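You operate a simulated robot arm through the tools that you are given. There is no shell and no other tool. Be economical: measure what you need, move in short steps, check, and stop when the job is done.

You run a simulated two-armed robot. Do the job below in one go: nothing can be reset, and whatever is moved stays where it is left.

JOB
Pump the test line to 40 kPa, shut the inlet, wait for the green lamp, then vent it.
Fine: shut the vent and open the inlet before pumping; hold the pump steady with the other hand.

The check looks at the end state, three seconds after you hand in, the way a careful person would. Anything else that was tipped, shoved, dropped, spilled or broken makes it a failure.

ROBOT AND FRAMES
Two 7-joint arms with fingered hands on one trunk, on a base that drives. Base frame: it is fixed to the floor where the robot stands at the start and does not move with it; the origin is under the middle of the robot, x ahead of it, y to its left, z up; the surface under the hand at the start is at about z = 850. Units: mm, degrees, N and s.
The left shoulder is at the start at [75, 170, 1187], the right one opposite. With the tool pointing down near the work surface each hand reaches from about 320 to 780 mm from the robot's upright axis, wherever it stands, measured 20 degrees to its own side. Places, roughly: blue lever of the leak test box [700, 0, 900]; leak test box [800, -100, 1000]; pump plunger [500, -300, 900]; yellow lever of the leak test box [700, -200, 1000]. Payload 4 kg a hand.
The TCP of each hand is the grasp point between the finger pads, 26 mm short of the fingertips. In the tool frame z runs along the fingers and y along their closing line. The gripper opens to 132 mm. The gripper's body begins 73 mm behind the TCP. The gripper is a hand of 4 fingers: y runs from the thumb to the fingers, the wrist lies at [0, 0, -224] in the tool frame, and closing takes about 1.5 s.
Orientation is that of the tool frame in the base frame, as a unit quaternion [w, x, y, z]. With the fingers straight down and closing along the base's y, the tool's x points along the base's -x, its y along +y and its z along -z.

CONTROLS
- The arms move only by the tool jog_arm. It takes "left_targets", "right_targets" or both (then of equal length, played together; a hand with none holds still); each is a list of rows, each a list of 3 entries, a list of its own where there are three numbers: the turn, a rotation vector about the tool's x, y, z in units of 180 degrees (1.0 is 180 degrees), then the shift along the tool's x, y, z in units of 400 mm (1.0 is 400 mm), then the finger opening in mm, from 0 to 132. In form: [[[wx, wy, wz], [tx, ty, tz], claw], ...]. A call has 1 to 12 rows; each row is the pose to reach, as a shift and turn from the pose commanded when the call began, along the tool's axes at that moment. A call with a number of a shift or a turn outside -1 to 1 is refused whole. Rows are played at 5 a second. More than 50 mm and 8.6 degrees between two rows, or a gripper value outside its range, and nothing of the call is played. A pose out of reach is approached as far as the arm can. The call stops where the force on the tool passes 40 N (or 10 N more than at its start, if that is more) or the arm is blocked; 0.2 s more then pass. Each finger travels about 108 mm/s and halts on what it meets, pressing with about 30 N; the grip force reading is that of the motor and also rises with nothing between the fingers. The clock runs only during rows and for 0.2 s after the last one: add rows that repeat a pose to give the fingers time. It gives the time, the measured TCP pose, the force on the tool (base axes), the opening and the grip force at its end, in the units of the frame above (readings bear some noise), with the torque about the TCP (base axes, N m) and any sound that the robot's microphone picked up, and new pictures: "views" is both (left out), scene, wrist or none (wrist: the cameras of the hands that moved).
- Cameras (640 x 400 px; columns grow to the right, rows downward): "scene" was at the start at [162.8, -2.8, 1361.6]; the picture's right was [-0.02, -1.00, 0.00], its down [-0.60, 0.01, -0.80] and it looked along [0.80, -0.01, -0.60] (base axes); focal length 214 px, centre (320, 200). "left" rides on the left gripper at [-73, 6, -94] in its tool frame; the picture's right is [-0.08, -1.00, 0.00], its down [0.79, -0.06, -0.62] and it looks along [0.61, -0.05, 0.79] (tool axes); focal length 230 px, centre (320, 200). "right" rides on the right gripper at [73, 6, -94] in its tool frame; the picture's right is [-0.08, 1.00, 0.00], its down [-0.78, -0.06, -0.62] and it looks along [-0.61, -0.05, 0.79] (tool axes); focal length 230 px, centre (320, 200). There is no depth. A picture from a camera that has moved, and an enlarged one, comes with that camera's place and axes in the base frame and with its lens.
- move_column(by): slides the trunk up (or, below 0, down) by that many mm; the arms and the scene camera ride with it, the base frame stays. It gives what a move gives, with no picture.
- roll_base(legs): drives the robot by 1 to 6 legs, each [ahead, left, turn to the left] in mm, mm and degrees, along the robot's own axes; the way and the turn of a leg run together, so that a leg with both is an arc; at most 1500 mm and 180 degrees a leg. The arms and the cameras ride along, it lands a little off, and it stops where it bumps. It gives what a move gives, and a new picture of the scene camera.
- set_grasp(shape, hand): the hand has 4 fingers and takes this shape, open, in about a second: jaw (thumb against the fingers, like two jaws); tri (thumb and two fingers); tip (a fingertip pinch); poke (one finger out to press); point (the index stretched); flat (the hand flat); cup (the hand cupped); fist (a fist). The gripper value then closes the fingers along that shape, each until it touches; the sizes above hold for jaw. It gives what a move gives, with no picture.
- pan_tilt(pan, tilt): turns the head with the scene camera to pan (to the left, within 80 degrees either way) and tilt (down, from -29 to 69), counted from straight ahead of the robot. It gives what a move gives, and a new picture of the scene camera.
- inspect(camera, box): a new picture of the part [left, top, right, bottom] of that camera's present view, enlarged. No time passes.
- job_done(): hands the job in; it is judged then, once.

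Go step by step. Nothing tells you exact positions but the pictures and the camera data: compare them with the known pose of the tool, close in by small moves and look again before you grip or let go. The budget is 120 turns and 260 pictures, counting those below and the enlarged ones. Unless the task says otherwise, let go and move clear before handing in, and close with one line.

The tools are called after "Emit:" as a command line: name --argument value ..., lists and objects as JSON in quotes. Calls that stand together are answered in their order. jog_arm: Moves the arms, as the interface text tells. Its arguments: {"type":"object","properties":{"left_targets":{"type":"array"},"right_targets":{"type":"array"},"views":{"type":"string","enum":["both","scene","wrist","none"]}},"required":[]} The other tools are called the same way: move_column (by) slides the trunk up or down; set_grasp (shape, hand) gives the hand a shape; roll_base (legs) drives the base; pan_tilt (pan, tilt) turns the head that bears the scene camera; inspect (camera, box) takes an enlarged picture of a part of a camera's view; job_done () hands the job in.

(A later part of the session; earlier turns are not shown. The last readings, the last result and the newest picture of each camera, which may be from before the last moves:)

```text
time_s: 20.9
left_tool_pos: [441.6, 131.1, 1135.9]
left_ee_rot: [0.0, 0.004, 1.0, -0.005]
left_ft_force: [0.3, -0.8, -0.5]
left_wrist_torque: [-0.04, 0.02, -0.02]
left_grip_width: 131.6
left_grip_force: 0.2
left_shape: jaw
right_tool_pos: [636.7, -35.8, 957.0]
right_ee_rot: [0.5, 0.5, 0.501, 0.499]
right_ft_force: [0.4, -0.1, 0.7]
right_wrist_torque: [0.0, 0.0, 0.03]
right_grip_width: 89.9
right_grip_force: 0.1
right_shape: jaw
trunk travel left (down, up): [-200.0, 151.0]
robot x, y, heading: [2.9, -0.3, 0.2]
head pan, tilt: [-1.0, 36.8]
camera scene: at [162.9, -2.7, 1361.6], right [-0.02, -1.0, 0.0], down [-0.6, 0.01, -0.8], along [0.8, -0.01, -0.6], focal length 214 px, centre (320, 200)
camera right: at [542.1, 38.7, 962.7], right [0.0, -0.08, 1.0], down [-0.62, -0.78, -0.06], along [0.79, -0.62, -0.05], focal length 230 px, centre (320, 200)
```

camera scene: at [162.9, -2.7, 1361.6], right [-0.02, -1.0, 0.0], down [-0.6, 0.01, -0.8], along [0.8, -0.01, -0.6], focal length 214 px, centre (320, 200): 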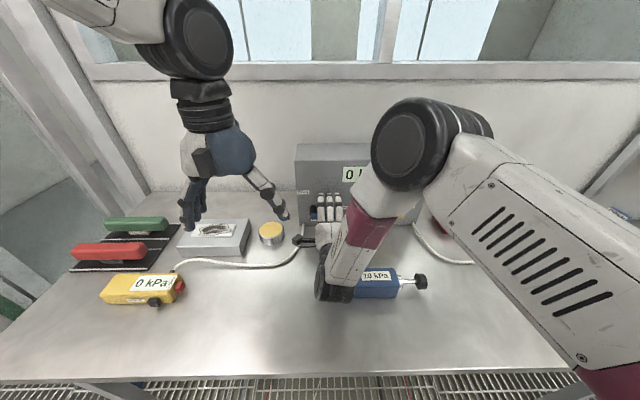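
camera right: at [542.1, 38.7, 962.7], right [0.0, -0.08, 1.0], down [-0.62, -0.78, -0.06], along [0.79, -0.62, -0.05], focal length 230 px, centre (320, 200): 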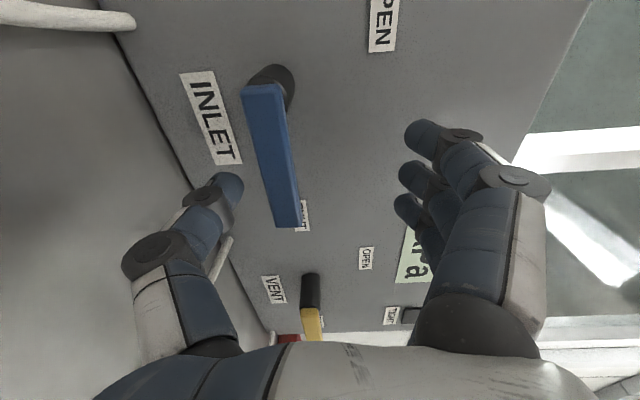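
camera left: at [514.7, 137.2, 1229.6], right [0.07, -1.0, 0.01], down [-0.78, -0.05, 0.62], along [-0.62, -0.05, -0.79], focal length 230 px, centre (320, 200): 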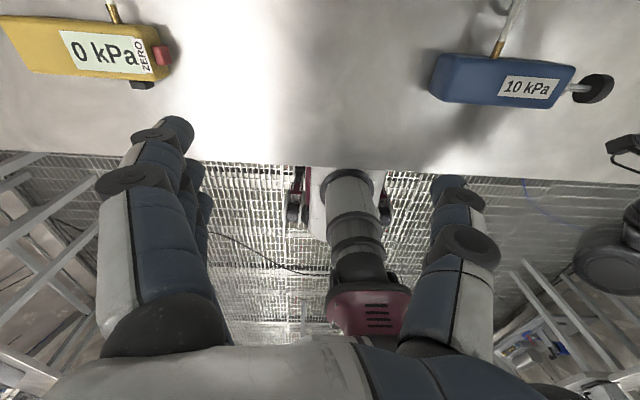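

The thumb is under the lever. I'll lift along the arc to swing the blue lever up to OPEN.

Emit:
jog_arm --right_targets '[[[0, 0, 0], [0, 0.03, 0.012], 90], [[0, 0, 0], [0, 0.055, 0.012], 90], [[0, 0, 0], [0, 0.08, 0.012], 90], [[0, 0, 0], [0, 0.105, 0.012], 90], [[0, 0, 0], [0, 0.13, 0.012], 90], [[0, 0, 0], [0.02, 0.15, 0.012], 90], [[0, 0, 0], [0.04, 0.168, 0.012], 90], [[0, 0, 0], [0.06, 0.182, 0.012], 90], [[0, 0, 0], [0.075, 0.187, 0.012], 90]]'

Emit:
inspect --camera "scene" --box '[270, 140, 450, 250]'

```text
time_s: 22.9
left_tool_pos: [442.1, 130.7, 1136.6]
left_ee_rot: [0.0, 0.005, 1.0, -0.005]
left_ft_force: [-0.4, -0.9, -0.3]
left_wrist_torque: [-0.05, 0.0, 0.01]
left_grip_width: 131.8
left_grip_force: 0.1
left_shape: jaw
right_tool_pos: [643.7, -12.1, 1031.1]
right_ee_rot: [0.501, 0.508, 0.495, 0.496]
right_ft_force: [0.2, -0.5, -0.6]
right_wrist_torque: [0.01, 0.02, 0.0]
right_grip_width: 89.8
right_grip_force: 0.0
right_shape: jaw
trunk travel left (down, up): [-200.0, 151.0]
robot x, y, heading: [0.6, -1.7, 0.1]
head pan, tilt: [-1.0, 36.8]
camera scene: at [162.8, -2.8, 1361.6], right [-0.02, -1.0, 0.0], down [-0.6, 0.01, -0.8], along [0.8, -0.01, -0.6], focal length 214 px, centre (320, 200)
camera right: at [552.0, 63.1, 1038.5], right [0.0, -0.09, 1.0], down [-0.63, -0.77, -0.06], along [0.78, -0.63, -0.06], focal length 230 px, centre (320, 200)
```

scene: 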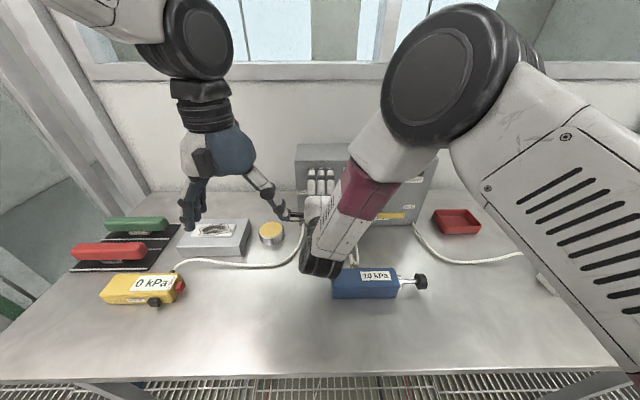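
right: 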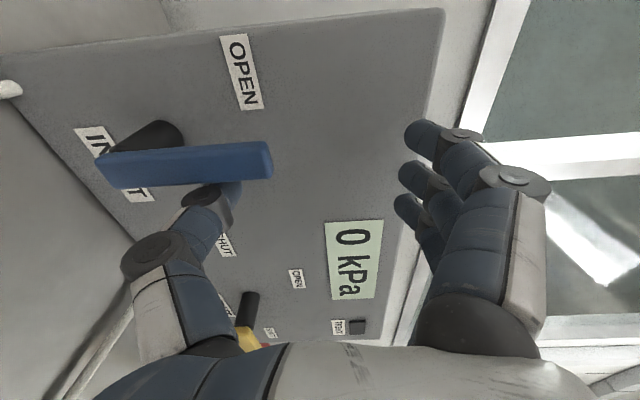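

```text
3.56 times, centred on (360, 195) of scene
camera zoom: at [162.8, -2.8, 1361.6], right [-0.02, -1.0, 0.0], down [-0.6, 0.01, -0.8], along [0.8, -0.01, -0.6], focal length 763 px, centre (178, 218)
```

zoom: 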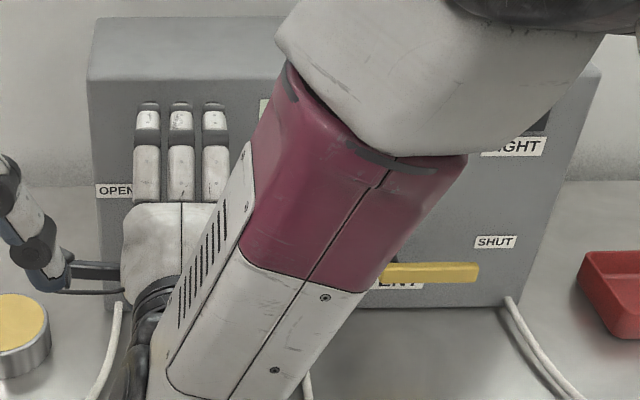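

The blue lever is upright and the yellow one is horizontal. I'll nudge the blue a few millimetres more to be sure it's at its stop, then retreat.

Emit:
jog_arm --right_targets '[[[0, 0, 0], [0.008, 0, 0], 90], [[0, 0, 0], [0.016, 0, 0], 90], [[0, 0, 0], [0.024, 0, 0], 90], [[0, 0, 0], [0.03, 0, 0], 90]]' --views "wrist"

```text
time_s: 23.9
left_tool_pos: [441.4, 129.1, 1137.1]
left_ee_rot: [0.0, 0.004, 1.0, -0.004]
left_ft_force: [0.5, -0.2, 0.1]
left_wrist_torque: [-0.03, 0.03, 0.01]
left_grip_width: 131.7
left_grip_force: 0.2
left_shape: jaw
right_tool_pos: [650.1, -9.8, 1037.3]
right_ee_rot: [0.505, 0.514, 0.484, 0.496]
right_ft_force: [-0.5, -2.1, -0.6]
right_wrist_torque: [-0.11, 0.05, 0.07]
right_grip_width: 89.9
right_grip_force: 0.0
right_shape: jaw
trunk travel left (down, up): [-200.0, 151.0]
robot x, y, heading: [0.4, -0.5, 0.2]
head pan, tilt: [-1.0, 36.8]
camera right: at [558.5, 67.0, 1045.0], right [0.0, -0.1, 0.99], down [-0.65, -0.76, -0.08], along [0.76, -0.64, -0.06], focal length 230 px, centre (320, 200)
```

right: 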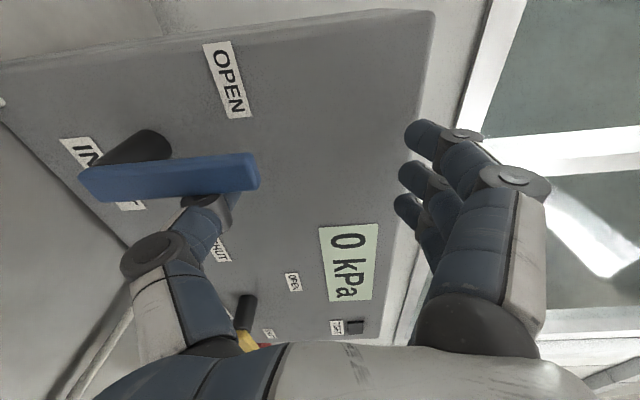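

That met light resistance, so it's open. I'll retreat straight back and check both levers.

Emit:
jog_arm --right_targets '[[[0, 0, 0], [-0.01, 0, -0.08], 90], [[0, 0, 0], [-0.05, 0.03, -0.16], 90], [[0, 0, 0], [-0.15, 0.08, -0.2], 90], [[0, 0, 0], [-0.25, 0.1, -0.22], 90], [[0, 0, 0], [-0.36, 0.12, -0.22], 90], [[0, 0, 0], [-0.47, 0.12, -0.22], 90], [[0, 0, 0], [-0.58, 0.12, -0.22], 90], [[0, 0, 0], [-0.69, 0.12, -0.22], 90], [[0, 0, 0], [-0.75, 0.12, -0.22], 90]]' --views "none"

Emit:
inspect --camera "scene" --box '[280, 130, 450, 240]'

Emit:
inspect --camera "scene" --box '[0, 0, 640, 400]'

```text
time_s: 25.9
left_tool_pos: [441.5, 131.1, 1137.3]
left_ee_rot: [-0.001, 0.005, 1.0, -0.005]
left_ft_force: [0.2, 0.2, 0.0]
left_wrist_torque: [-0.01, 0.01, 0.01]
left_grip_width: 131.9
left_grip_force: 0.0
left_shape: jaw
right_tool_pos: [551.6, -292.6, 1079.6]
right_ee_rot: [0.5, 0.499, 0.501, 0.5]
right_ft_force: [0.5, 0.0, 0.6]
right_wrist_torque: [0.02, -0.01, 0.01]
right_grip_width: 89.8
right_grip_force: 0.1
right_shape: jaw
trunk travel left (down, up): [-200.0, 151.0]
robot x, y, heading: [1.7, -1.5, 0.0]
head pan, tilt: [-1.0, 36.8]
```

```text
3.64 times, centred on (365, 185) of scene
camera zoom: at [162.7, -3.0, 1361.6], right [-0.02, -1.0, 0.0], down [-0.6, 0.01, -0.8], along [0.8, -0.01, -0.6], focal length 780 px, centre (156, 254)
```

zoom: 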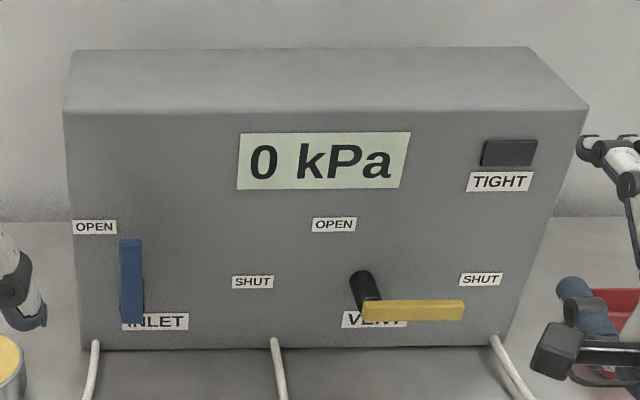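

```text
1.00 times, centred on (320, 200) of scene (not enlarged: the box is as wide or as high as the picture)
camera zoom: at [162.7, -3.0, 1361.6], right [-0.02, -1.0, 0.0], down [-0.6, 0.01, -0.8], along [0.8, -0.01, -0.6], focal length 214 px, centre (320, 200)
```

zoom: 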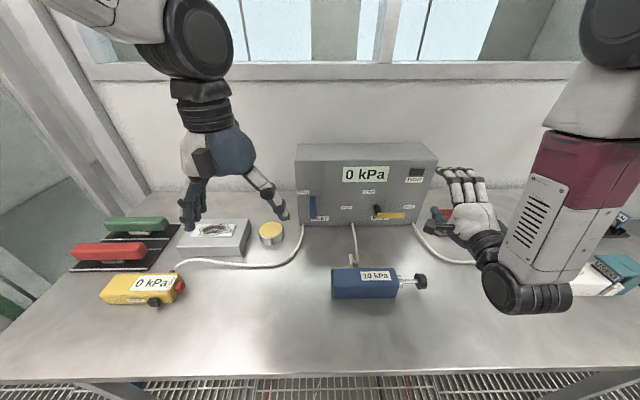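

Both levers are set: inlet open and vent shut. Next is the pump. I turn the left hand to close along x above the pump body, away from the hose fitting at about y=-88, and turn the right hand back to pointing down on the right.

Emit:
jog_arm --left_targets '[[[0, 0, -0.042], [-0.005, -0.05, 0], 132], [[0, 0, -0.084], [-0.01, -0.1, 0], 132], [[0, 0, -0.126], [-0.015, -0.15, 0], 132], [[0, 0, -0.168], [-0.02, -0.2, 0], 132], [[0, 0, -0.21], [-0.025, -0.26, 0], 132], [[0, 0, -0.252], [-0.03, -0.32, 0], 110], [[0, 0, -0.294], [-0.035, -0.38, 0], 110], [[0, 0, -0.336], [-0.04, -0.44, 0.01], 110], [[0, 0, -0.378], [-0.045, -0.5, 0.02], 110], [[0, 0, -0.42], [-0.05, -0.55, 0.03], 110], [[0, 0, -0.462], [-0.055, -0.6, 0.04], 110], [[0, 0, -0.5], [-0.06, -0.64, 0.05], 110]]' --right_targets '[[[0.042, 0, 0], [-0.03, 0, -0.01], 60], [[0.084, 0, 0], [-0.06, 0, -0.02], 60], [[0.126, 0, 0], [-0.09, 0, -0.03], 60], [[0.168, 0, 0], [-0.12, 0, -0.04], 60], [[0.21, 0, 0], [-0.15, 0, -0.06], 60], [[0.252, 0, 0], [-0.18, 0, -0.08], 60], [[0.294, 0, 0], [-0.21, 0, -0.1], 60], [[0.336, 0, 0], [-0.24, 0, -0.12], 60], [[0.378, 0, 0], [-0.27, 0, -0.15], 60], [[0.42, 0, 0], [-0.27, 0, -0.15], 60], [[0.462, 0, 0], [-0.27, 0, -0.15], 60], [[0.5, 0, 0], [-0.27, 0, -0.15], 60]]'

```text
time_s: 28.5
left_tool_pos: [457.5, 54.7, 1091.4]
left_ee_rot: [-0.06, -0.686, 0.721, -0.076]
left_ft_force: [0.4, -0.5, -1.5]
left_wrist_torque: [0.01, 0.04, 0.02]
left_grip_width: 110.3
left_grip_force: 0.0
left_shape: jaw
left hand out of reach, approached as far as the arm can: row 8, 9, 10, 11, 12
right_tool_pos: [491.3, -402.2, 1079.8]
right_ee_rot: [-0.003, 0.711, 0.703, 0.005]
right_ft_force: [0.4, 0.3, -0.1]
right_wrist_torque: [-0.01, -0.01, -0.03]
right_grip_width: 60.4
right_grip_force: 0.0
right_shape: jaw
trunk travel left (down, up): [-200.0, 151.0]
robot x, y, heading: [-0.3, 1.5, -0.1]
head pan, tilt: [-1.0, 36.8]
camera scene: at [163.4, -2.9, 1361.4], right [-0.02, -1.0, 0.0], down [-0.6, 0.01, -0.8], along [0.8, -0.01, -0.6], focal length 214 px, centre (320, 200)
camera right: at [497.5, -330.3, 1174.9], right [1.0, -0.09, 0.0], down [-0.07, -0.79, 0.61], along [-0.05, -0.6, -0.79], focal length 230 px, centre (320, 200)
camera left: at [454.0, 143.7, 1169.1], right [1.0, 0.03, 0.01], down [0.01, -0.65, 0.76], along [0.03, -0.76, -0.65], focal length 230 px, centre (320, 200)
```

scene: 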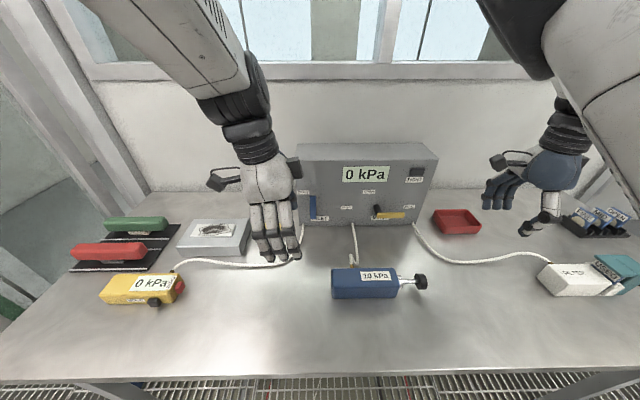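
right: 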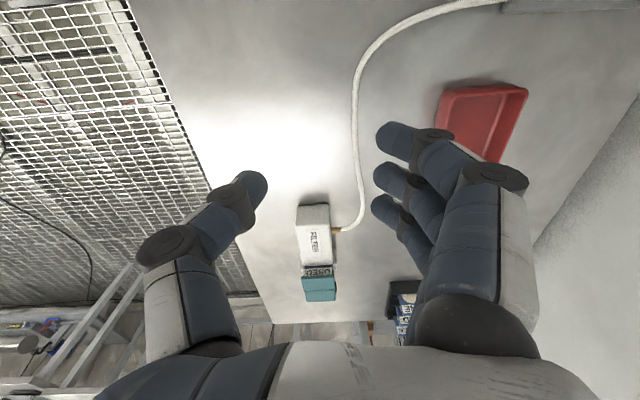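
left: 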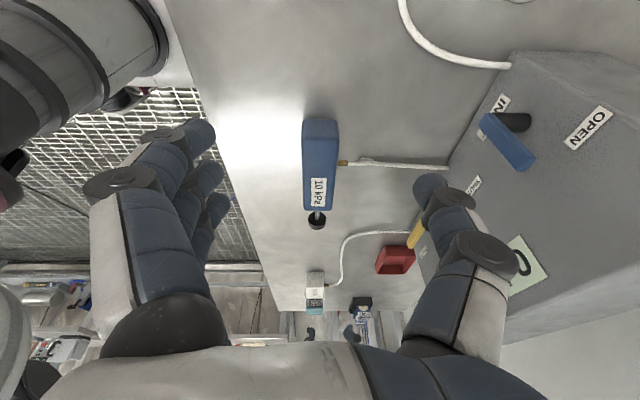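

The left hand stopped short because it's too high for that reach. I'll lower it while moving toward the pump, staying above the pump's top.

Emit:
jog_arm --left_targets '[[[0, 0, 0], [0.02, 0, 0.09], 110], [[0, 0, 0], [0.04, 0, 0.18], 110], [[0, -0.01, 0], [0.08, -0.005, 0.27], 110], [[-0.002, -0.02, -0.004], [0.14, -0.01, 0.34], 110], [[-0.004, -0.03, -0.008], [0.2, -0.015, 0.36], 110], [[-0.005, -0.04, -0.01], [0.27, -0.02, 0.38], 110], [[-0.006, -0.05, -0.013], [0.33, -0.025, 0.4], 110], [[-0.007, -0.061, -0.016], [0.378, -0.03, 0.408], 110]]'

```text
time_s: 30.3
left_tool_pos: [450.5, 54.6, 944.6]
left_ee_rot: [-0.043, -0.699, 0.711, -0.058]
left_ft_force: [0.5, 0.3, 0.4]
left_wrist_torque: [0.0, 0.02, 0.01]
left_grip_width: 110.3
left_grip_force: 0.1
left_shape: jaw
left hand out of reach, approached as far as the arm can: row 2, 3, 4, 5, 6, 7, 8
right_tool_pos: [490.0, -404.2, 1078.7]
right_ee_rot: [-0.004, 0.711, 0.704, 0.002]
right_ft_force: [0.0, -0.6, -1.1]
right_wrist_torque: [-0.01, 0.03, 0.01]
right_grip_width: 60.7
right_grip_force: 0.0
right_shape: jaw
trunk travel left (down, up): [-200.0, 151.0]
robot x, y, heading: [-2.4, 4.3, -0.0]
head pan, tilt: [-1.0, 36.8]
camera scene: at [162.8, -2.7, 1361.6], right [-0.02, -1.0, 0.0], down [-0.6, 0.01, -0.8], along [0.8, -0.01, -0.6], focal length 214 px, centre (320, 200)
camera left: at [445.8, 140.9, 1025.9], right [1.0, 0.06, 0.01], down [0.03, -0.69, 0.73], along [0.05, -0.72, -0.69], focal length 230 px, centre (320, 200)
```

scene: 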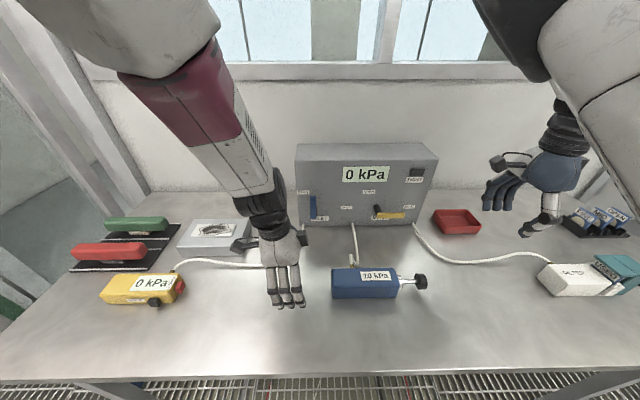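
left: 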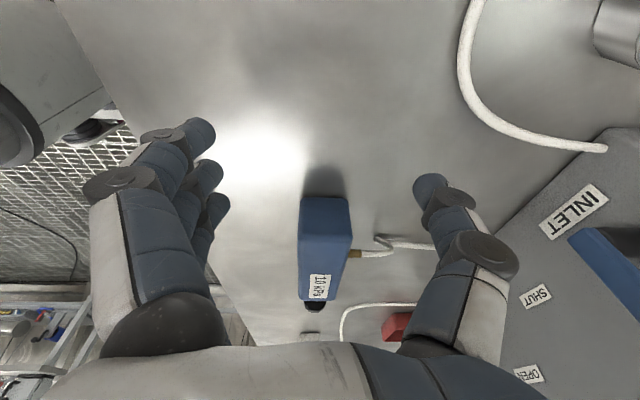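

The left wrist can't hold that yaw across the body. I'll turn the other way (thumb toward the robot), leaning the wrist left. First I back off and undo the yaw.

Emit:
jog_arm --left_targets '[[[-0.0034, -0.0025, 0.0412], [-0.01, 0.002, -0.02], 110], [[-0.0068, -0.005, 0.0823], [-0.02, 0.005, -0.04], 110], [[-0.01, -0.0075, 0.1235], [-0.03, 0.008, -0.06], 110], [[-0.0137, -0.01, 0.1647], [-0.04, 0.01, -0.08], 110], [[-0.017, -0.0125, 0.206], [-0.05, 0.013, -0.1], 110], [[-0.0205, -0.015, 0.247], [-0.06, 0.015, -0.12], 110], [[-0.024, -0.0175, 0.288], [-0.07, 0.018, -0.13], 110], [[-0.0273, -0.02, 0.3293], [-0.08, 0.02, -0.14], 110], [[-0.031, -0.0225, 0.3705], [-0.09, 0.022, -0.15], 110], [[-0.0342, -0.025, 0.4117], [-0.1, 0.025, -0.16], 110], [[-0.0376, -0.0275, 0.453], [-0.11, 0.028, -0.17], 110], [[-0.041, -0.03, 0.494], [-0.12, 0.03, -0.18], 110]]' --views "none"

```text
time_s: 32.9
left_tool_pos: [436.6, 110.1, 997.6]
left_ee_rot: [-0.009, 0.014, 1.0, 0.015]
left_ft_force: [0.8, -0.3, -0.4]
left_wrist_torque: [-0.03, 0.01, -0.02]
left_grip_width: 110.2
left_grip_force: 0.2
left_shape: jaw
right_tool_pos: [491.4, -404.1, 1079.6]
right_ee_rot: [-0.004, 0.711, 0.703, 0.004]
right_ft_force: [-0.2, 0.5, 0.5]
right_wrist_torque: [0.01, 0.01, 0.04]
right_grip_width: 60.3
right_grip_force: 0.0
right_shape: jaw
trunk travel left (down, up): [-200.0, 151.0]
robot x, y, heading: [2.1, 1.6, -0.0]
head pan, tilt: [-1.0, 36.8]
```

The left is back to neutral. Now I yaw it the other way over the pump's left side, and tilt the right hand so its wrist leans right.

Emit:
jog_arm --left_targets '[[[0, 0, 0.042], [-0.006, -0.023, 0], 110], [[0, 0, 0.084], [-0.012, -0.046, 0], 110], [[0, 0, 0.126], [-0.018, -0.069, 0], 110], [[0, 0, 0.168], [-0.024, -0.092, 0], 110], [[0, 0, 0.21], [-0.03, -0.115, -0.01], 110], [[0, 0, 0.252], [-0.036, -0.138, -0.01], 110], [[0, 0, 0.294], [-0.042, -0.161, -0.01], 110], [[0, 0, 0.336], [-0.048, -0.184, -0.02], 110], [[0, 0, 0.378], [-0.054, -0.207, -0.02], 110], [[0, 0, 0.42], [-0.06, -0.23, -0.02], 110], [[0, 0, 0.462], [-0.066, -0.253, -0.02], 110], [[0, 0, 0.5], [-0.07, -0.275, -0.02], 110]]' --right_targets '[[[0, 0.021, 0], [0.009, -0.005, 0.016], 60], [[0, 0.042, 0], [0.018, -0.011, 0.033], 60], [[0, 0.063, 0], [0.027, -0.016, 0.05], 60], [[0, 0.084, 0], [0.036, -0.022, 0.067], 60], [[0, 0.105, 0], [0.045, -0.027, 0.083], 60], [[0, 0.126, 0], [0.055, -0.033, 0.1], 60], [[0, 0.147, 0], [0.064, -0.038, 0.117], 60], [[0, 0.168, 0], [0.073, -0.043, 0.133], 60], [[0, 0.189, 0], [0.082, -0.049, 0.15], 60], [[0, 0.21, 0], [0.091, -0.054, 0.167], 60], [[0, 0.231, 0], [0.1, -0.06, 0.183], 60], [[0, 0.25, 0], [0.11, -0.065, 0.2], 60]]'

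```text
time_s: 35.5
left_tool_pos: [465.1, -2.7, 1010.9]
left_ee_rot: [-0.01, 0.719, 0.695, 0.013]
left_ft_force: [-0.9, 0.5, -0.4]
left_wrist_torque: [0.03, 0.0, -0.02]
left_grip_width: 110.1
left_grip_force: 0.0
left_shape: jaw
right_tool_pos: [467.8, -355.8, 1000.5]
right_ee_rot: [-0.271, 0.653, 0.653, 0.271]
right_ft_force: [-0.2, -0.4, 0.3]
right_wrist_torque: [0.0, 0.05, 0.0]
right_grip_width: 60.6
right_grip_force: 0.0
right_shape: jaw
trunk travel left (down, up): [-200.0, 151.0]
robot x, y, heading: [-1.2, 0.0, -0.2]
head pan, tilt: [-1.0, 36.8]
camera scene: at [163.2, -3.1, 1361.5], right [-0.02, -1.0, 0.0], down [-0.6, 0.01, -0.8], along [0.8, -0.01, -0.6], focal length 214 px, centre (320, 200)
camera right: at [472.1, -369.7, 1117.6], right [1.0, -0.06, -0.06], down [-0.06, -0.99, -0.12], along [-0.05, 0.12, -0.99], focal length 230 px, centre (320, 200)
camera left: at [468.7, -78.8, 1100.9], right [-1.0, -0.04, -0.01], down [-0.04, 0.77, 0.64], along [-0.02, 0.64, -0.77], focal length 230 px, centre (320, 200)
```

scene: 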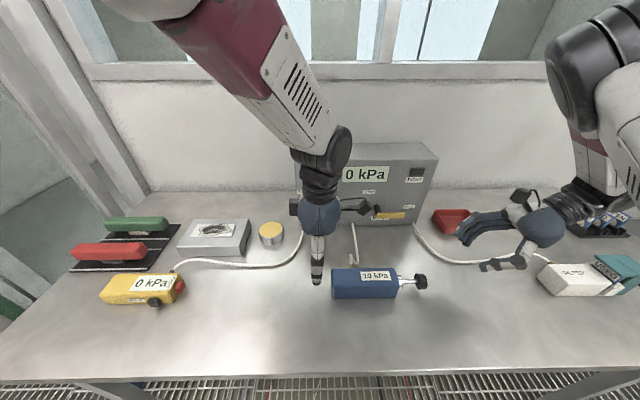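
right: 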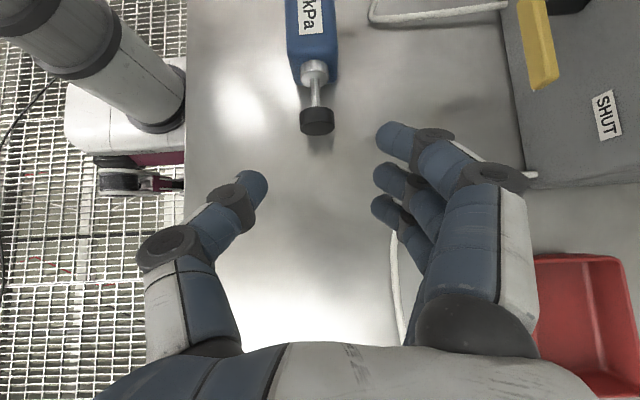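
left: 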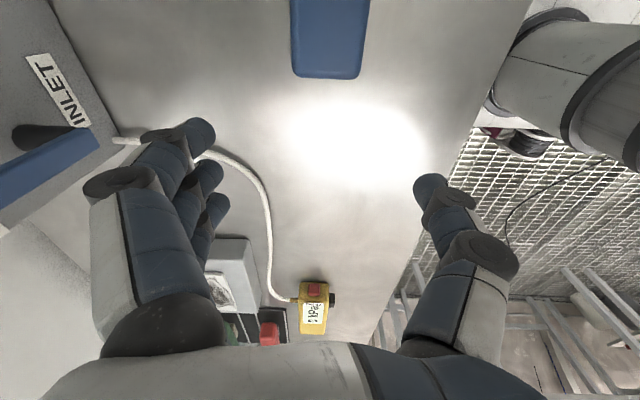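

The knob is at about (461, -258, 880) and the pump body's centreline is at x≈464. I'll tilt the left wrist outward and move it over the right half of the pump body, clear of the hose fitting.

Emit:
jog_arm --left_targets '[[[0, -0.02, -0.002], [-0.05, 0, 0], 110], [[0, -0.04, -0.004], [-0.1, 0, 0], 110], [[0, -0.06, -0.006], [-0.15, 0, 0], 110], [[0, -0.08, -0.007], [-0.2, 0, 0], 110], [[0, -0.1, -0.008], [-0.25, 0, 0.01], 110], [[0, -0.12, -0.01], [-0.31, 0, 0.02], 110], [[0, -0.139, -0.011], [-0.37, 0, 0.025], 110]]'

```text
time_s: 37.1
left_tool_pos: [457.5, -148.4, 985.0]
left_ee_rot: [0.132, 0.696, 0.693, -0.137]
left_ft_force: [-0.1, -0.6, 0.3]
left_wrist_torque: [0.02, -0.02, 0.03]
left_grip_width: 110.1
left_grip_force: 0.1
left_shape: jaw
right_tool_pos: [467.0, -356.8, 999.3]
right_ee_rot: [-0.271, 0.653, 0.653, 0.271]
right_ft_force: [0.8, 0.7, 0.3]
right_wrist_torque: [0.01, 0.01, 0.02]
right_grip_width: 60.5
right_grip_force: 0.0
right_shape: jaw
trunk travel left (down, up): [-200.0, 151.0]
robot x, y, heading: [5.1, -3.5, 0.3]
head pan, tilt: [-1.0, 36.8]
camera scene: at [163.0, -2.9, 1361.5], right [-0.02, -1.0, 0.0], down [-0.6, 0.01, -0.8], along [0.8, -0.01, -0.6], focal length 214 px, centre (320, 200)
camera left: at [464.6, -181.6, 1097.7], right [-1.0, -0.07, 0.04], down [-0.05, 0.96, 0.28], along [-0.05, 0.28, -0.96], focal length 230 px, centre (320, 200)
```

scene: 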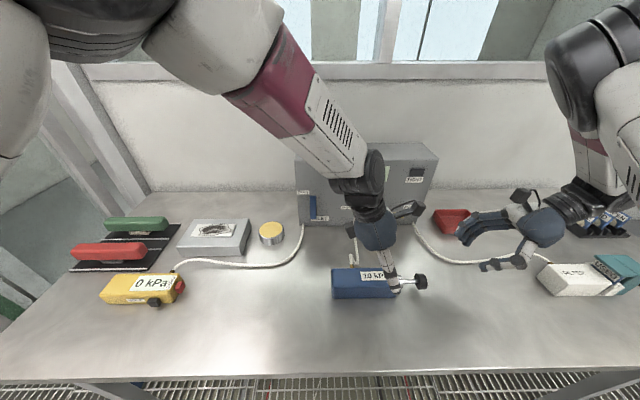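
left: 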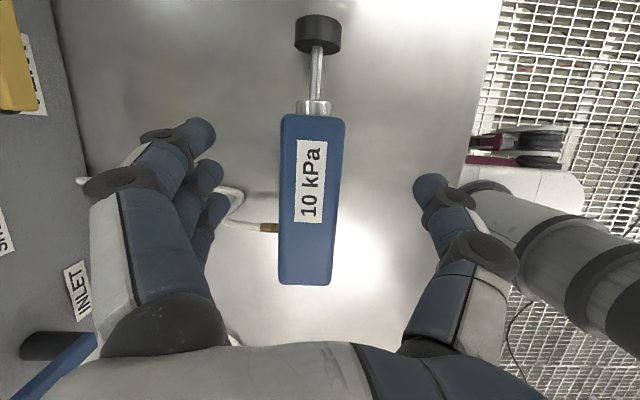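

Good view: the hand is centred on the pump body and the fingers sit between the hose fitting and the pump's right end. I'll descend around it.

Emit:
jog_arm --left_targets '[[[0, 0, 0], [0.015, 0.0165, 0.05], 100], [[0, 0, 0], [0.03, 0.0165, 0.1], 100], [[0, 0, 0], [0.045, 0.0165, 0.14], 100], [[0, 0, 0], [0.06, 0.0165, 0.18], 100], [[0, 0, 0], [0.0727, 0.0165, 0.2136], 100]]'

```text
time_s: 38.5
left_tool_pos: [487.5, -138.9, 913.6]
left_ee_rot: [0.152, 0.67, 0.712, -0.146]
left_ft_force: [-0.7, -0.4, -0.9]
left_wrist_torque: [-0.02, -0.04, 0.0]
left_grip_width: 100.3
left_grip_force: 0.1
left_shape: jaw
right_tool_pos: [466.1, -354.3, 1000.4]
right_ee_rot: [-0.271, 0.653, 0.653, 0.271]
right_ft_force: [-0.3, 0.3, 0.5]
right_wrist_torque: [0.0, 0.0, -0.05]
right_grip_width: 60.4
right_grip_force: 0.1
right_shape: jaw
trunk travel left (down, up): [-200.0, 151.0]
robot x, y, heading: [0.5, -1.9, 0.3]
head pan, tilt: [-1.0, 36.8]
stopped in row 5 (left hand): the arm was blocked; the commanded pose is now the measured one
camera scene: at [162.6, -2.5, 1361.6], right [-0.02, -1.0, 0.0], down [-0.6, 0.01, -0.8], along [0.8, -0.01, -0.6], focal length 214 px, centre (320, 200)
camera left: at [496.3, -167.1, 1027.3], right [-0.99, -0.13, 0.04], down [-0.12, 0.96, 0.24], along [-0.07, 0.23, -0.97], focal length 230 px, centre (320, 200)
```

scene: 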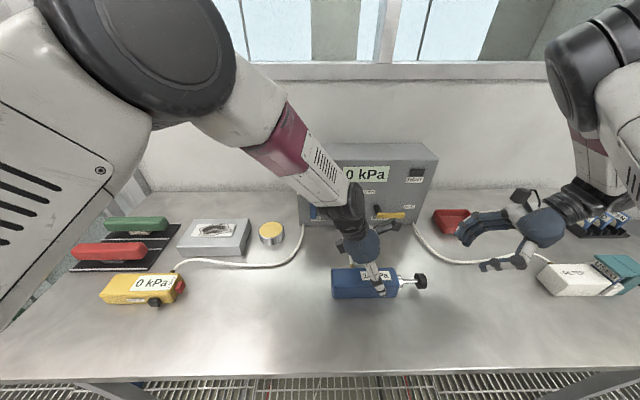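
left: 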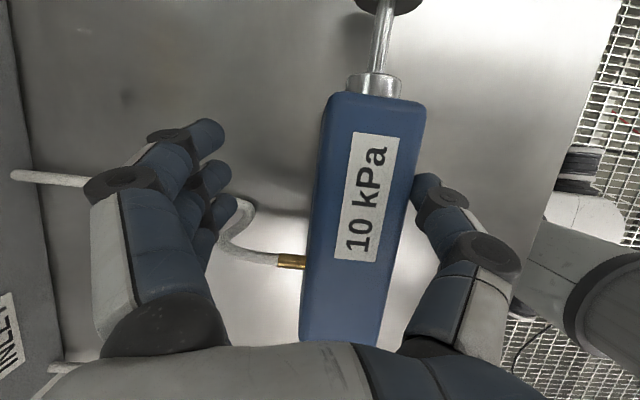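

The left arm ran into its own limit here, drifting in x with the thumb beside the pump's front. I'll back off and up, then shift the base to the right so the left arm isn't reaching across so far.

Emit:
jog_arm --left_targets '[[[0, 0, 0], [0, -0.02, 0], 110], [[0, 0, 0], [-0.02, -0.0375, -0.045], 110], [[0, 0, 0], [-0.041, -0.0375, -0.09], 110], [[0, 0, 0], [-0.082, -0.04, -0.182], 110], [[0, 0, 0], [0.0, -0.045, -0.22], 110], [[0, 0, 0], [0.09, -0.045, -0.26], 110], [[0, 0, 0], [0.194, -0.045, -0.307], 110]]' --views "scene"

Emit:
inspect --camera "scene" --box '[310, 230, 450, 320]'

```text
time_s: 40.1
left_tool_pos: [460.6, -19.6, 989.7]
left_ee_rot: [0.151, 0.673, 0.709, -0.145]
left_ft_force: [-0.3, -0.4, -0.2]
left_wrist_torque: [-0.02, 0.01, 0.02]
left_grip_width: 109.6
left_grip_force: 0.1
left_shape: jaw
right_tool_pos: [466.1, -354.2, 1000.9]
right_ee_rot: [-0.27, 0.654, 0.653, 0.27]
right_ft_force: [0.3, -0.4, 0.6]
right_wrist_torque: [-0.02, 0.02, -0.02]
right_grip_width: 60.8
right_grip_force: 0.1
right_shape: jaw
trunk travel left (down, up): [-200.0, 151.0]
robot x, y, heading: [-3.1, -0.1, 0.2]
head pan, tilt: [-1.0, 36.8]
camera scene: at [162.8, -1.3, 1361.6], right [-0.02, -1.0, 0.0], down [-0.6, 0.01, -0.8], along [0.8, -0.01, -0.6], focal length 214 px, centre (320, 200)
```

scene: 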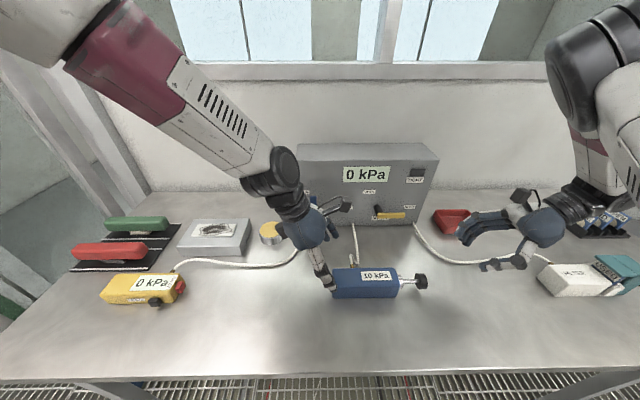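

```text
4.44 times, centred on (380, 275) of scene
camera zoom: at [162.8, -1.3, 1361.6], right [-0.02, -1.0, 0.0], down [-0.6, 0.01, -0.8], along [0.8, -0.01, -0.6], focal length 953 px, centre (53, -133)
```

zoom: 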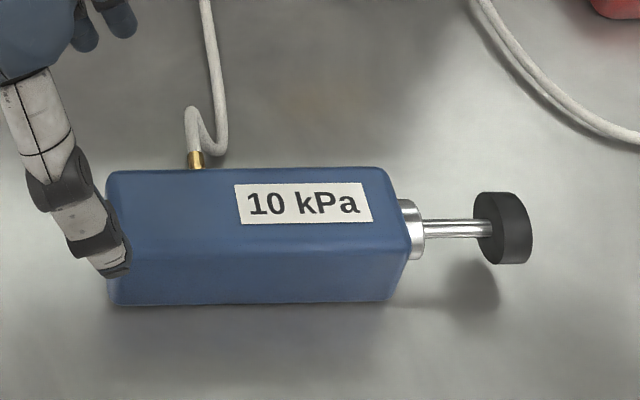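

The pump hasn't moved. Now I shift the base 200 mm to the right.

Emit:
roll_base --legs '[[0, -200, 0]]'

```text
time_s: 42.5
left_tool_pos: [460.3, -222.7, 991.1]
left_ee_rot: [0.15, 0.673, 0.71, -0.144]
left_ft_force: [0.0, -0.1, -0.5]
left_wrist_torque: [0.03, 0.0, -0.01]
left_grip_width: 109.5
left_grip_force: 0.0
left_shape: jaw
right_tool_pos: [467.0, -557.5, 1000.8]
right_ee_rot: [-0.27, 0.653, 0.653, 0.271]
right_ft_force: [0.2, -0.7, -0.8]
right_wrist_torque: [0.02, 0.01, 0.01]
right_grip_width: 60.5
right_grip_force: 0.0
right_shape: jaw
trunk travel left (down, up): [-200.0, 151.0]
robot x, y, heading: [0.6, -202.3, 0.1]
head pan, tilt: [-1.0, 36.8]
camera scene: at [162.9, -205.3, 1361.6], right [-0.02, -1.0, 0.0], down [-0.6, 0.01, -0.8], along [0.8, -0.01, -0.6], focal length 214 px, centre (320, 200)
```

scene: 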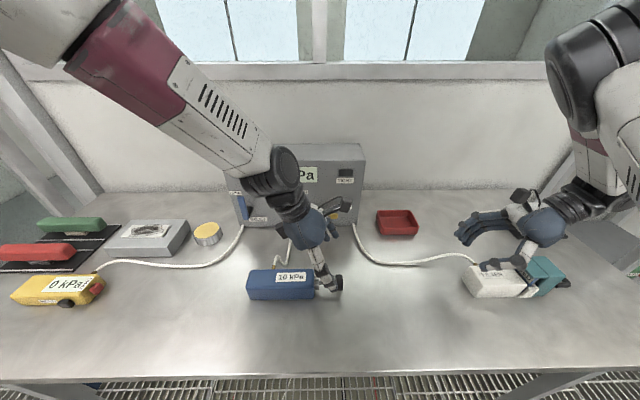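

The base is shifted and nothing was disturbed. I'll re-centre the left hand over the pump body.

Emit:
jog_arm --left_targets '[[[0.002, 0.003, 0.005], [0.055, 0.006, -0.018], 110], [[0.004, 0.007, 0.01], [0.11, 0.012, -0.036], 110], [[0.006, 0.011, 0.016], [0.167, 0.018, -0.054], 110], [[0.006, 0.011, 0.016], [0.167, 0.018, -0.054], 110]]' --views "wrist"

```text
time_s: 43.5
left_tool_pos: [464.9, -153.4, 983.1]
left_ee_rot: [0.135, 0.694, 0.694, -0.136]
left_ft_force: [0.2, 0.0, 0.1]
left_wrist_torque: [0.05, -0.01, 0.01]
left_grip_width: 109.6
left_grip_force: 0.1
left_shape: jaw
right_tool_pos: [467.7, -557.4, 1001.1]
right_ee_rot: [-0.27, 0.653, 0.654, 0.27]
right_ft_force: [-0.2, 0.1, 0.9]
right_wrist_torque: [0.0, -0.01, 0.01]
right_grip_width: 60.6
right_grip_force: 0.0
right_shape: jaw
trunk travel left (down, up): [-200.0, 151.0]
robot x, y, heading: [-0.2, -203.2, 0.0]
head pan, tilt: [-1.0, 36.8]
camera left: at [471.4, -186.1, 1095.8], right [-1.0, -0.07, 0.03], down [-0.06, 0.96, 0.28], along [-0.05, 0.27, -0.96], focal length 230 px, centre (320, 200)
```

left: 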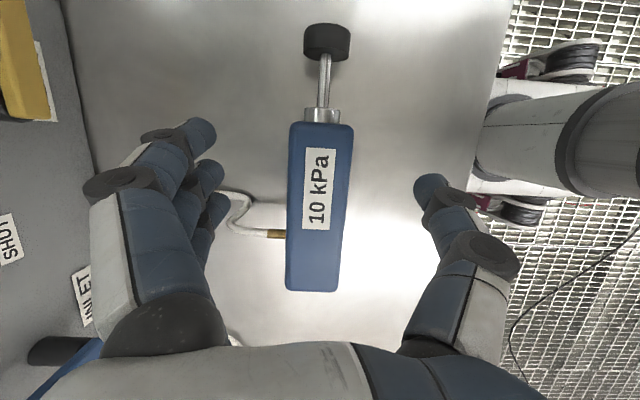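

Well aligned. I'll descend around the pump body.

Emit:
jog_arm --left_targets '[[[0, 0, 0], [0.02, -0.0075, 0.05], 104], [[0, 0, 0], [0.04, -0.0075, 0.1], 104], [[0, 0, 0], [0.06, -0.0075, 0.15], 104], [[0, 0, 0], [0.0825, -0.0075, 0.204], 104]]'

```text
time_s: 44.5
left_tool_pos: [461.8, -153.2, 895.5]
left_ee_rot: [0.135, 0.695, 0.693, -0.137]
left_ft_force: [-0.3, 1.0, -0.4]
left_wrist_torque: [0.01, -0.01, 0.0]
left_grip_width: 104.2
left_grip_force: 0.0
left_shape: jaw
right_tool_pos: [467.4, -558.2, 1000.4]
right_ee_rot: [-0.27, 0.654, 0.653, 0.271]
right_ft_force: [0.5, 0.5, -0.3]
right_wrist_torque: [-0.01, 0.0, -0.01]
right_grip_width: 60.3
right_grip_force: 0.1
right_shape: jaw
trunk travel left (down, up): [-200.0, 151.0]
robot x, y, heading: [0.5, -204.5, 0.2]
head pan, tilt: [-1.0, 36.8]
camera scene: at [163.4, -204.9, 1361.5], right [-0.02, -1.0, 0.0], down [-0.6, 0.01, -0.8], along [0.8, -0.01, -0.6], focal length 214 px, centre (320, 200)
camera left: at [468.2, -186.2, 1008.8], right [-1.0, -0.07, 0.03], down [-0.06, 0.96, 0.28], along [-0.05, 0.27, -0.96], focal length 230 px, centre (320, 200)
```

scene: 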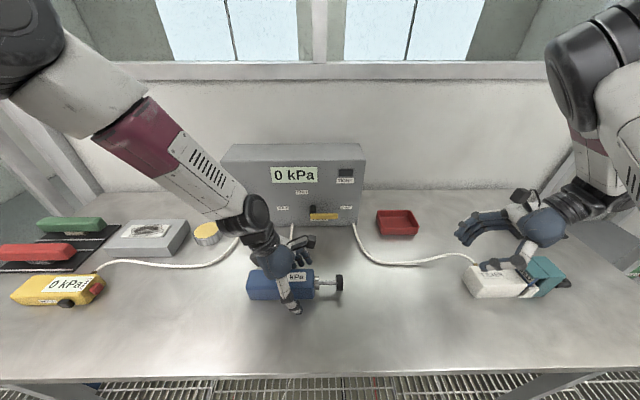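
left: 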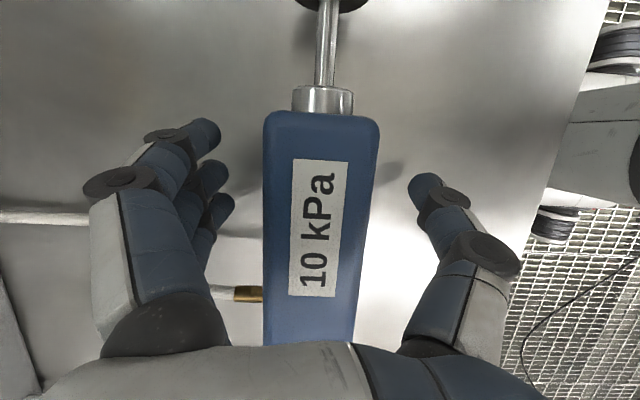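

Clear on both sides, so I'll close the left hand on the pump body.

Emit:
jog_arm --left_targets '[[[0, 0, 0], [0, 0, 0], 80], [[0, 0, 0], [0, 0, 0], 60], [[0, 0, 0], [0, 0, 0], 50], [[0, 0, 0], [0, 0, 0], 40], [[0, 0, 0], [0, 0, 0], 30], [[0, 0, 0], [0, 0, 0], 30]]'

```text
time_s: 45.9
left_tool_pos: [460.2, -154.3, 896.2]
left_ee_rot: [0.135, 0.695, 0.693, -0.136]
left_ft_force: [-0.7, -1.3, 0.5]
left_wrist_torque: [0.0, 0.0, -0.01]
left_grip_width: 47.9
left_grip_force: 30.0
left_shape: jaw
right_tool_pos: [467.2, -557.2, 1000.5]
right_ee_rot: [-0.271, 0.653, 0.654, 0.27]
right_ft_force: [0.0, 0.9, -0.6]
right_wrist_torque: [0.0, 0.01, 0.01]
right_grip_width: 60.7
right_grip_force: 0.1
right_shape: jaw
trunk travel left (down, up): [-200.0, 151.0]
robot x, y, heading: [-0.4, -199.5, 0.2]
head pan, tilt: [-1.0, 36.8]
camera scene: at [163.0, -205.0, 1361.6], right [-0.02, -1.0, 0.0], down [-0.6, 0.01, -0.8], along [0.8, -0.01, -0.6], focal length 214 px, centre (320, 200)
camera left: at [467.8, -186.3, 1009.0], right [-1.0, -0.07, 0.03], down [-0.06, 0.96, 0.28], along [-0.05, 0.27, -0.96], focal length 230 px, centre (320, 200)
```

scene: 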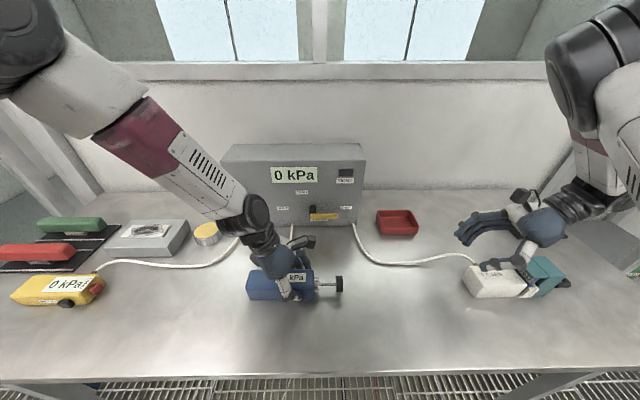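
left: 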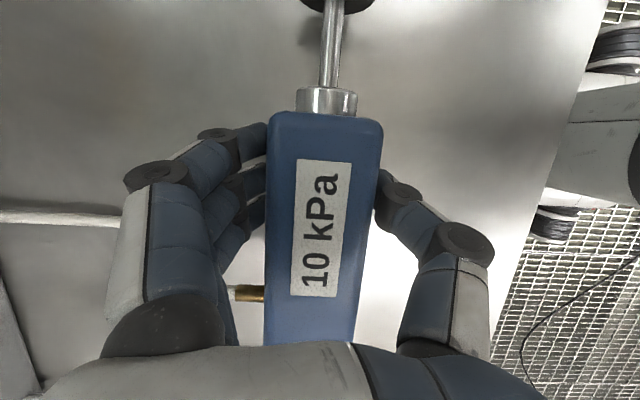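

The pump is held firmly at 48 mm. The right hand goes next: I roll it so the closed fingers form a row facing the knob's outer face, and stage it to the right of the knob.

Emit:
jog_arm --right_targets '[[[0, 0, -0.042], [0.029, 0, 0.035], 40], [[0, 0, -0.084], [0.058, 0, 0.07], 20], [[0, 0, -0.126], [0.087, -0.002, 0.105], 0], [[0, 0, -0.168], [0.116, -0.004, 0.14], 0], [[0, 0, -0.21], [0.145, -0.006, 0.175], 0], [[0, 0, -0.252], [0.174, -0.008, 0.21], 0], [[0, 0, -0.294], [0.203, -0.01, 0.245], 0], [[0, 0, -0.336], [0.232, -0.012, 0.28], 0], [[0, 0, -0.378], [0.261, -0.015, 0.315], 0], [[0, 0, -0.42], [0.29, -0.015, 0.35], 0], [[0, 0, -0.462], [0.32, -0.015, 0.385], 0], [[0, 0, -0.5], [0.348, -0.015, 0.419], 0]]'

```text
time_s: 48.5
left_tool_pos: [461.8, -153.3, 896.7]
left_ee_rot: [0.135, 0.695, 0.693, -0.136]
left_ft_force: [0.5, 0.5, 0.3]
left_wrist_torque: [0.03, -0.02, 0.02]
left_grip_width: 47.9
left_grip_force: 30.0
left_shape: jaw
right_tool_pos: [461.8, -341.6, 980.9]
right_ee_rot: [0.0, -0.002, 0.924, 0.383]
right_ft_force: [0.2, -0.8, 0.0]
right_wrist_torque: [-0.01, 0.0, -0.03]
right_grip_width: 0.0
right_grip_force: 30.3
right_shape: jaw
trunk travel left (down, up): [-200.0, 151.0]
robot x, y, heading: [-2.5, -202.8, 0.1]
head pan, tilt: [-1.0, 36.8]
camera scene: at [163.1, -204.7, 1361.6], right [-0.02, -1.0, 0.0], down [-0.6, 0.01, -0.8], along [0.8, -0.01, -0.6], focal length 214 px, centre (320, 200)
camera right: at [388.5, -401.6, 1049.5], right [0.07, 0.71, 0.7], down [0.79, -0.48, 0.39], along [0.61, 0.52, -0.59], focal length 230 px, centre (320, 200)
```

scene: 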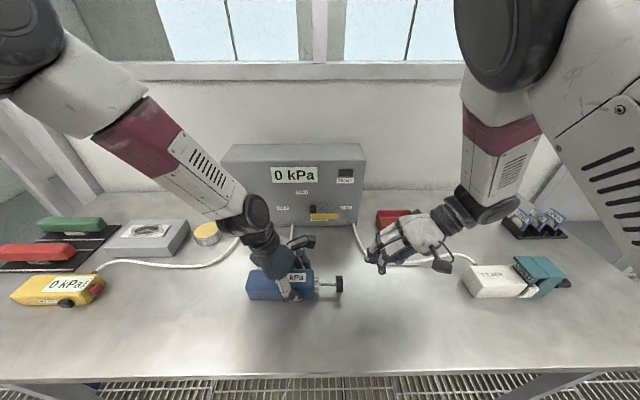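
right: 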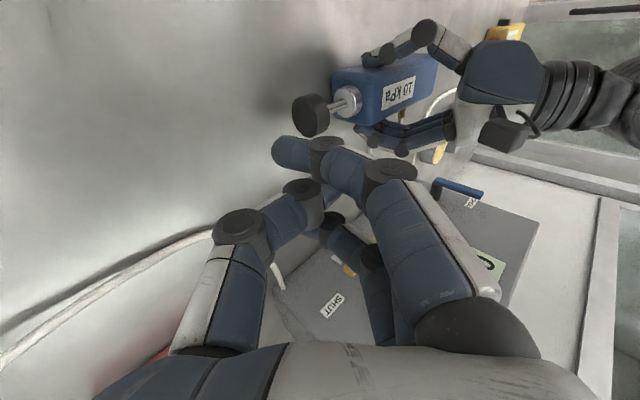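

The hand is staged right of the knob. I'll lower it to knob height.

Emit:
jog_arm --right_targets '[[[0, 0, 0], [0, -0.04, 0.06], 0], [[0, 0, 0], [0, -0.085, 0.12], 0], [[0, 0, 0], [0, -0.125, 0.186], 0], [[0, 0, 0], [0, -0.125, 0.186], 0]]'

Emit:
inspect --camera "scene" --box '[230, 220, 430, 345]'

```text
time_s: 49.5
left_tool_pos: [460.8, -153.0, 896.4]
left_ee_rot: [0.135, 0.694, 0.694, -0.136]
left_ft_force: [0.1, 0.2, 0.0]
left_wrist_torque: [-0.01, 0.0, -0.03]
left_grip_width: 47.6
left_grip_force: 30.0
left_shape: jaw
right_tool_pos: [462.2, -323.9, 891.3]
right_ee_rot: [0.0, -0.001, 0.924, 0.383]
right_ft_force: [-0.4, 0.2, 1.6]
right_wrist_torque: [-0.02, 0.0, 0.01]
right_grip_width: 0.0
right_grip_force: 30.3
right_shape: jaw
trunk travel left (down, up): [-200.0, 151.0]
robot x, y, heading: [0.5, -200.5, 0.1]
head pan, tilt: [-1.0, 36.8]
camera scene: at [163.1, -205.0, 1361.6], right [-0.02, -1.0, 0.0], down [-0.6, 0.01, -0.8], along [0.8, -0.01, -0.6], focal length 214 px, centre (320, 200)
camera right: at [388.7, -385.9, 961.5], right [0.08, 0.7, 0.71], down [0.79, -0.48, 0.39], along [0.61, 0.52, -0.59], focal length 230 px, centre (320, 200)
```

scene: 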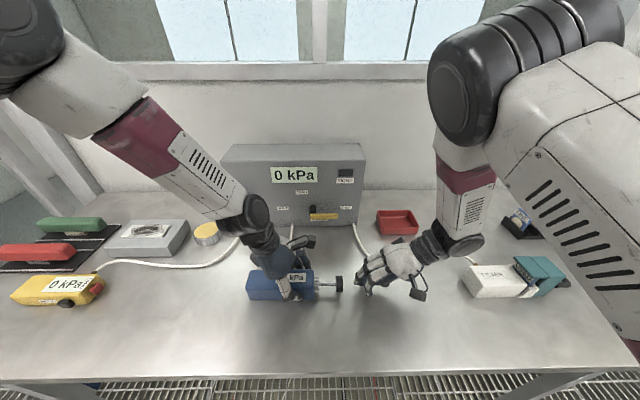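
right: 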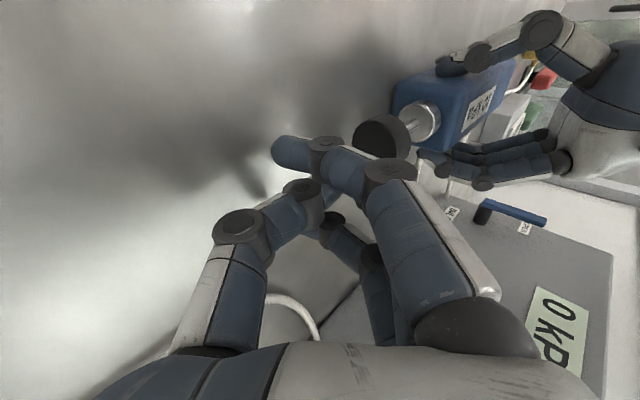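

```text
3.20 times, centred on (330, 282) of scene
camera zoom: at [163.1, -205.0, 1361.6], right [-0.02, -1.0, 0.0], down [-0.6, 0.01, -0.8], along [0.8, -0.01, -0.6], focal length 686 px, centre (288, -64)
```

zoom: 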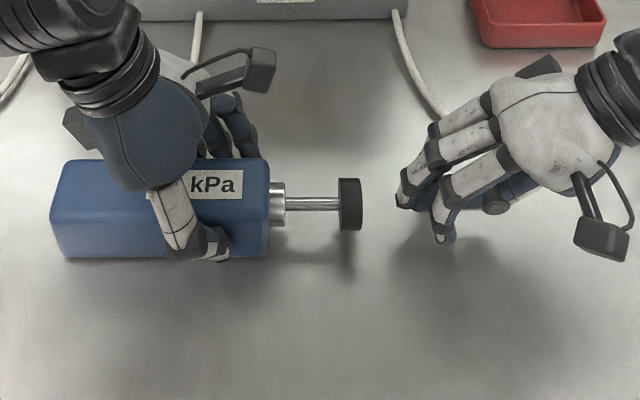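

The fingertips are about 29 mm from the knob and roughly aligned. I'll push left steadily, watching the force.

Emit:
jog_arm --right_targets '[[[0, 0, 0], [0.015, 0.018, 0.018], 0], [[0, 0, 0], [0.018, 0.036, 0.036], 0], [[0, 0, 0], [0.018, 0.05, 0.05], 0], [[0, 0, 0], [0.018, 0.062, 0.062], 0], [[0, 0, 0], [0.018, 0.074, 0.074], 0], [[0, 0, 0], [0.018, 0.086, 0.086], 0], [[0, 0, 0], [0.018, 0.098, 0.098], 0]]' --views "scene"

Emit:
inspect --camera "scene" --box '[230, 220, 430, 345]'

```text
time_s: 51.1
left_tool_pos: [462.4, -153.0, 895.6]
left_ee_rot: [0.135, 0.694, 0.694, -0.136]
left_ft_force: [-0.8, 8.2, -0.9]
left_wrist_torque: [0.11, -0.03, -0.09]
left_grip_width: 47.8
left_grip_force: 30.3
left_shape: jaw
right_tool_pos: [453.6, -268.0, 892.4]
right_ee_rot: [0.0, 0.0, 0.924, 0.382]
right_ft_force: [-0.1, -7.7, -2.2]
right_wrist_torque: [-0.08, 0.01, -0.07]
right_grip_width: 0.1
right_grip_force: 30.1
right_shape: jaw
trunk travel left (down, up): [-200.0, 151.0]
robot x, y, heading: [-1.6, -204.7, 0.3]
head pan, tilt: [-1.0, 36.8]
heard: click
camera scene: at [162.9, -204.9, 1361.6], right [-0.02, -1.0, 0.0], down [-0.6, 0.01, -0.8], along [0.8, -0.01, -0.6], focal length 214 px, centre (320, 200)
```

scene: 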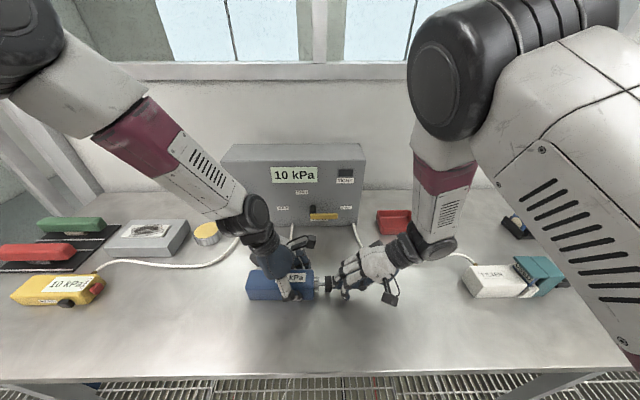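

```text
3.20 times, centred on (330, 282) of scene
camera zoom: at [162.9, -204.9, 1361.6], right [-0.02, -1.0, 0.0], down [-0.6, 0.01, -0.8], along [0.8, -0.01, -0.6], focal length 686 px, centre (288, -64)
```

zoom: 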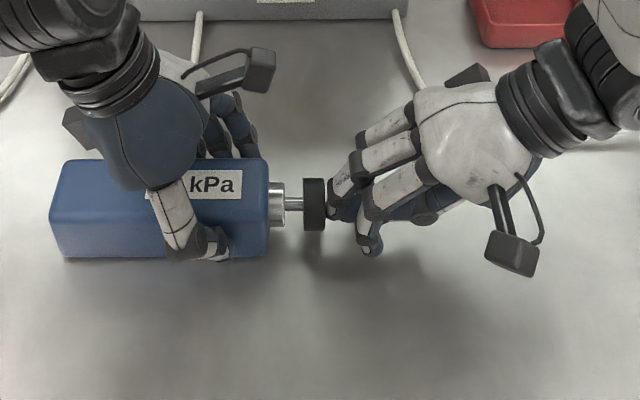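

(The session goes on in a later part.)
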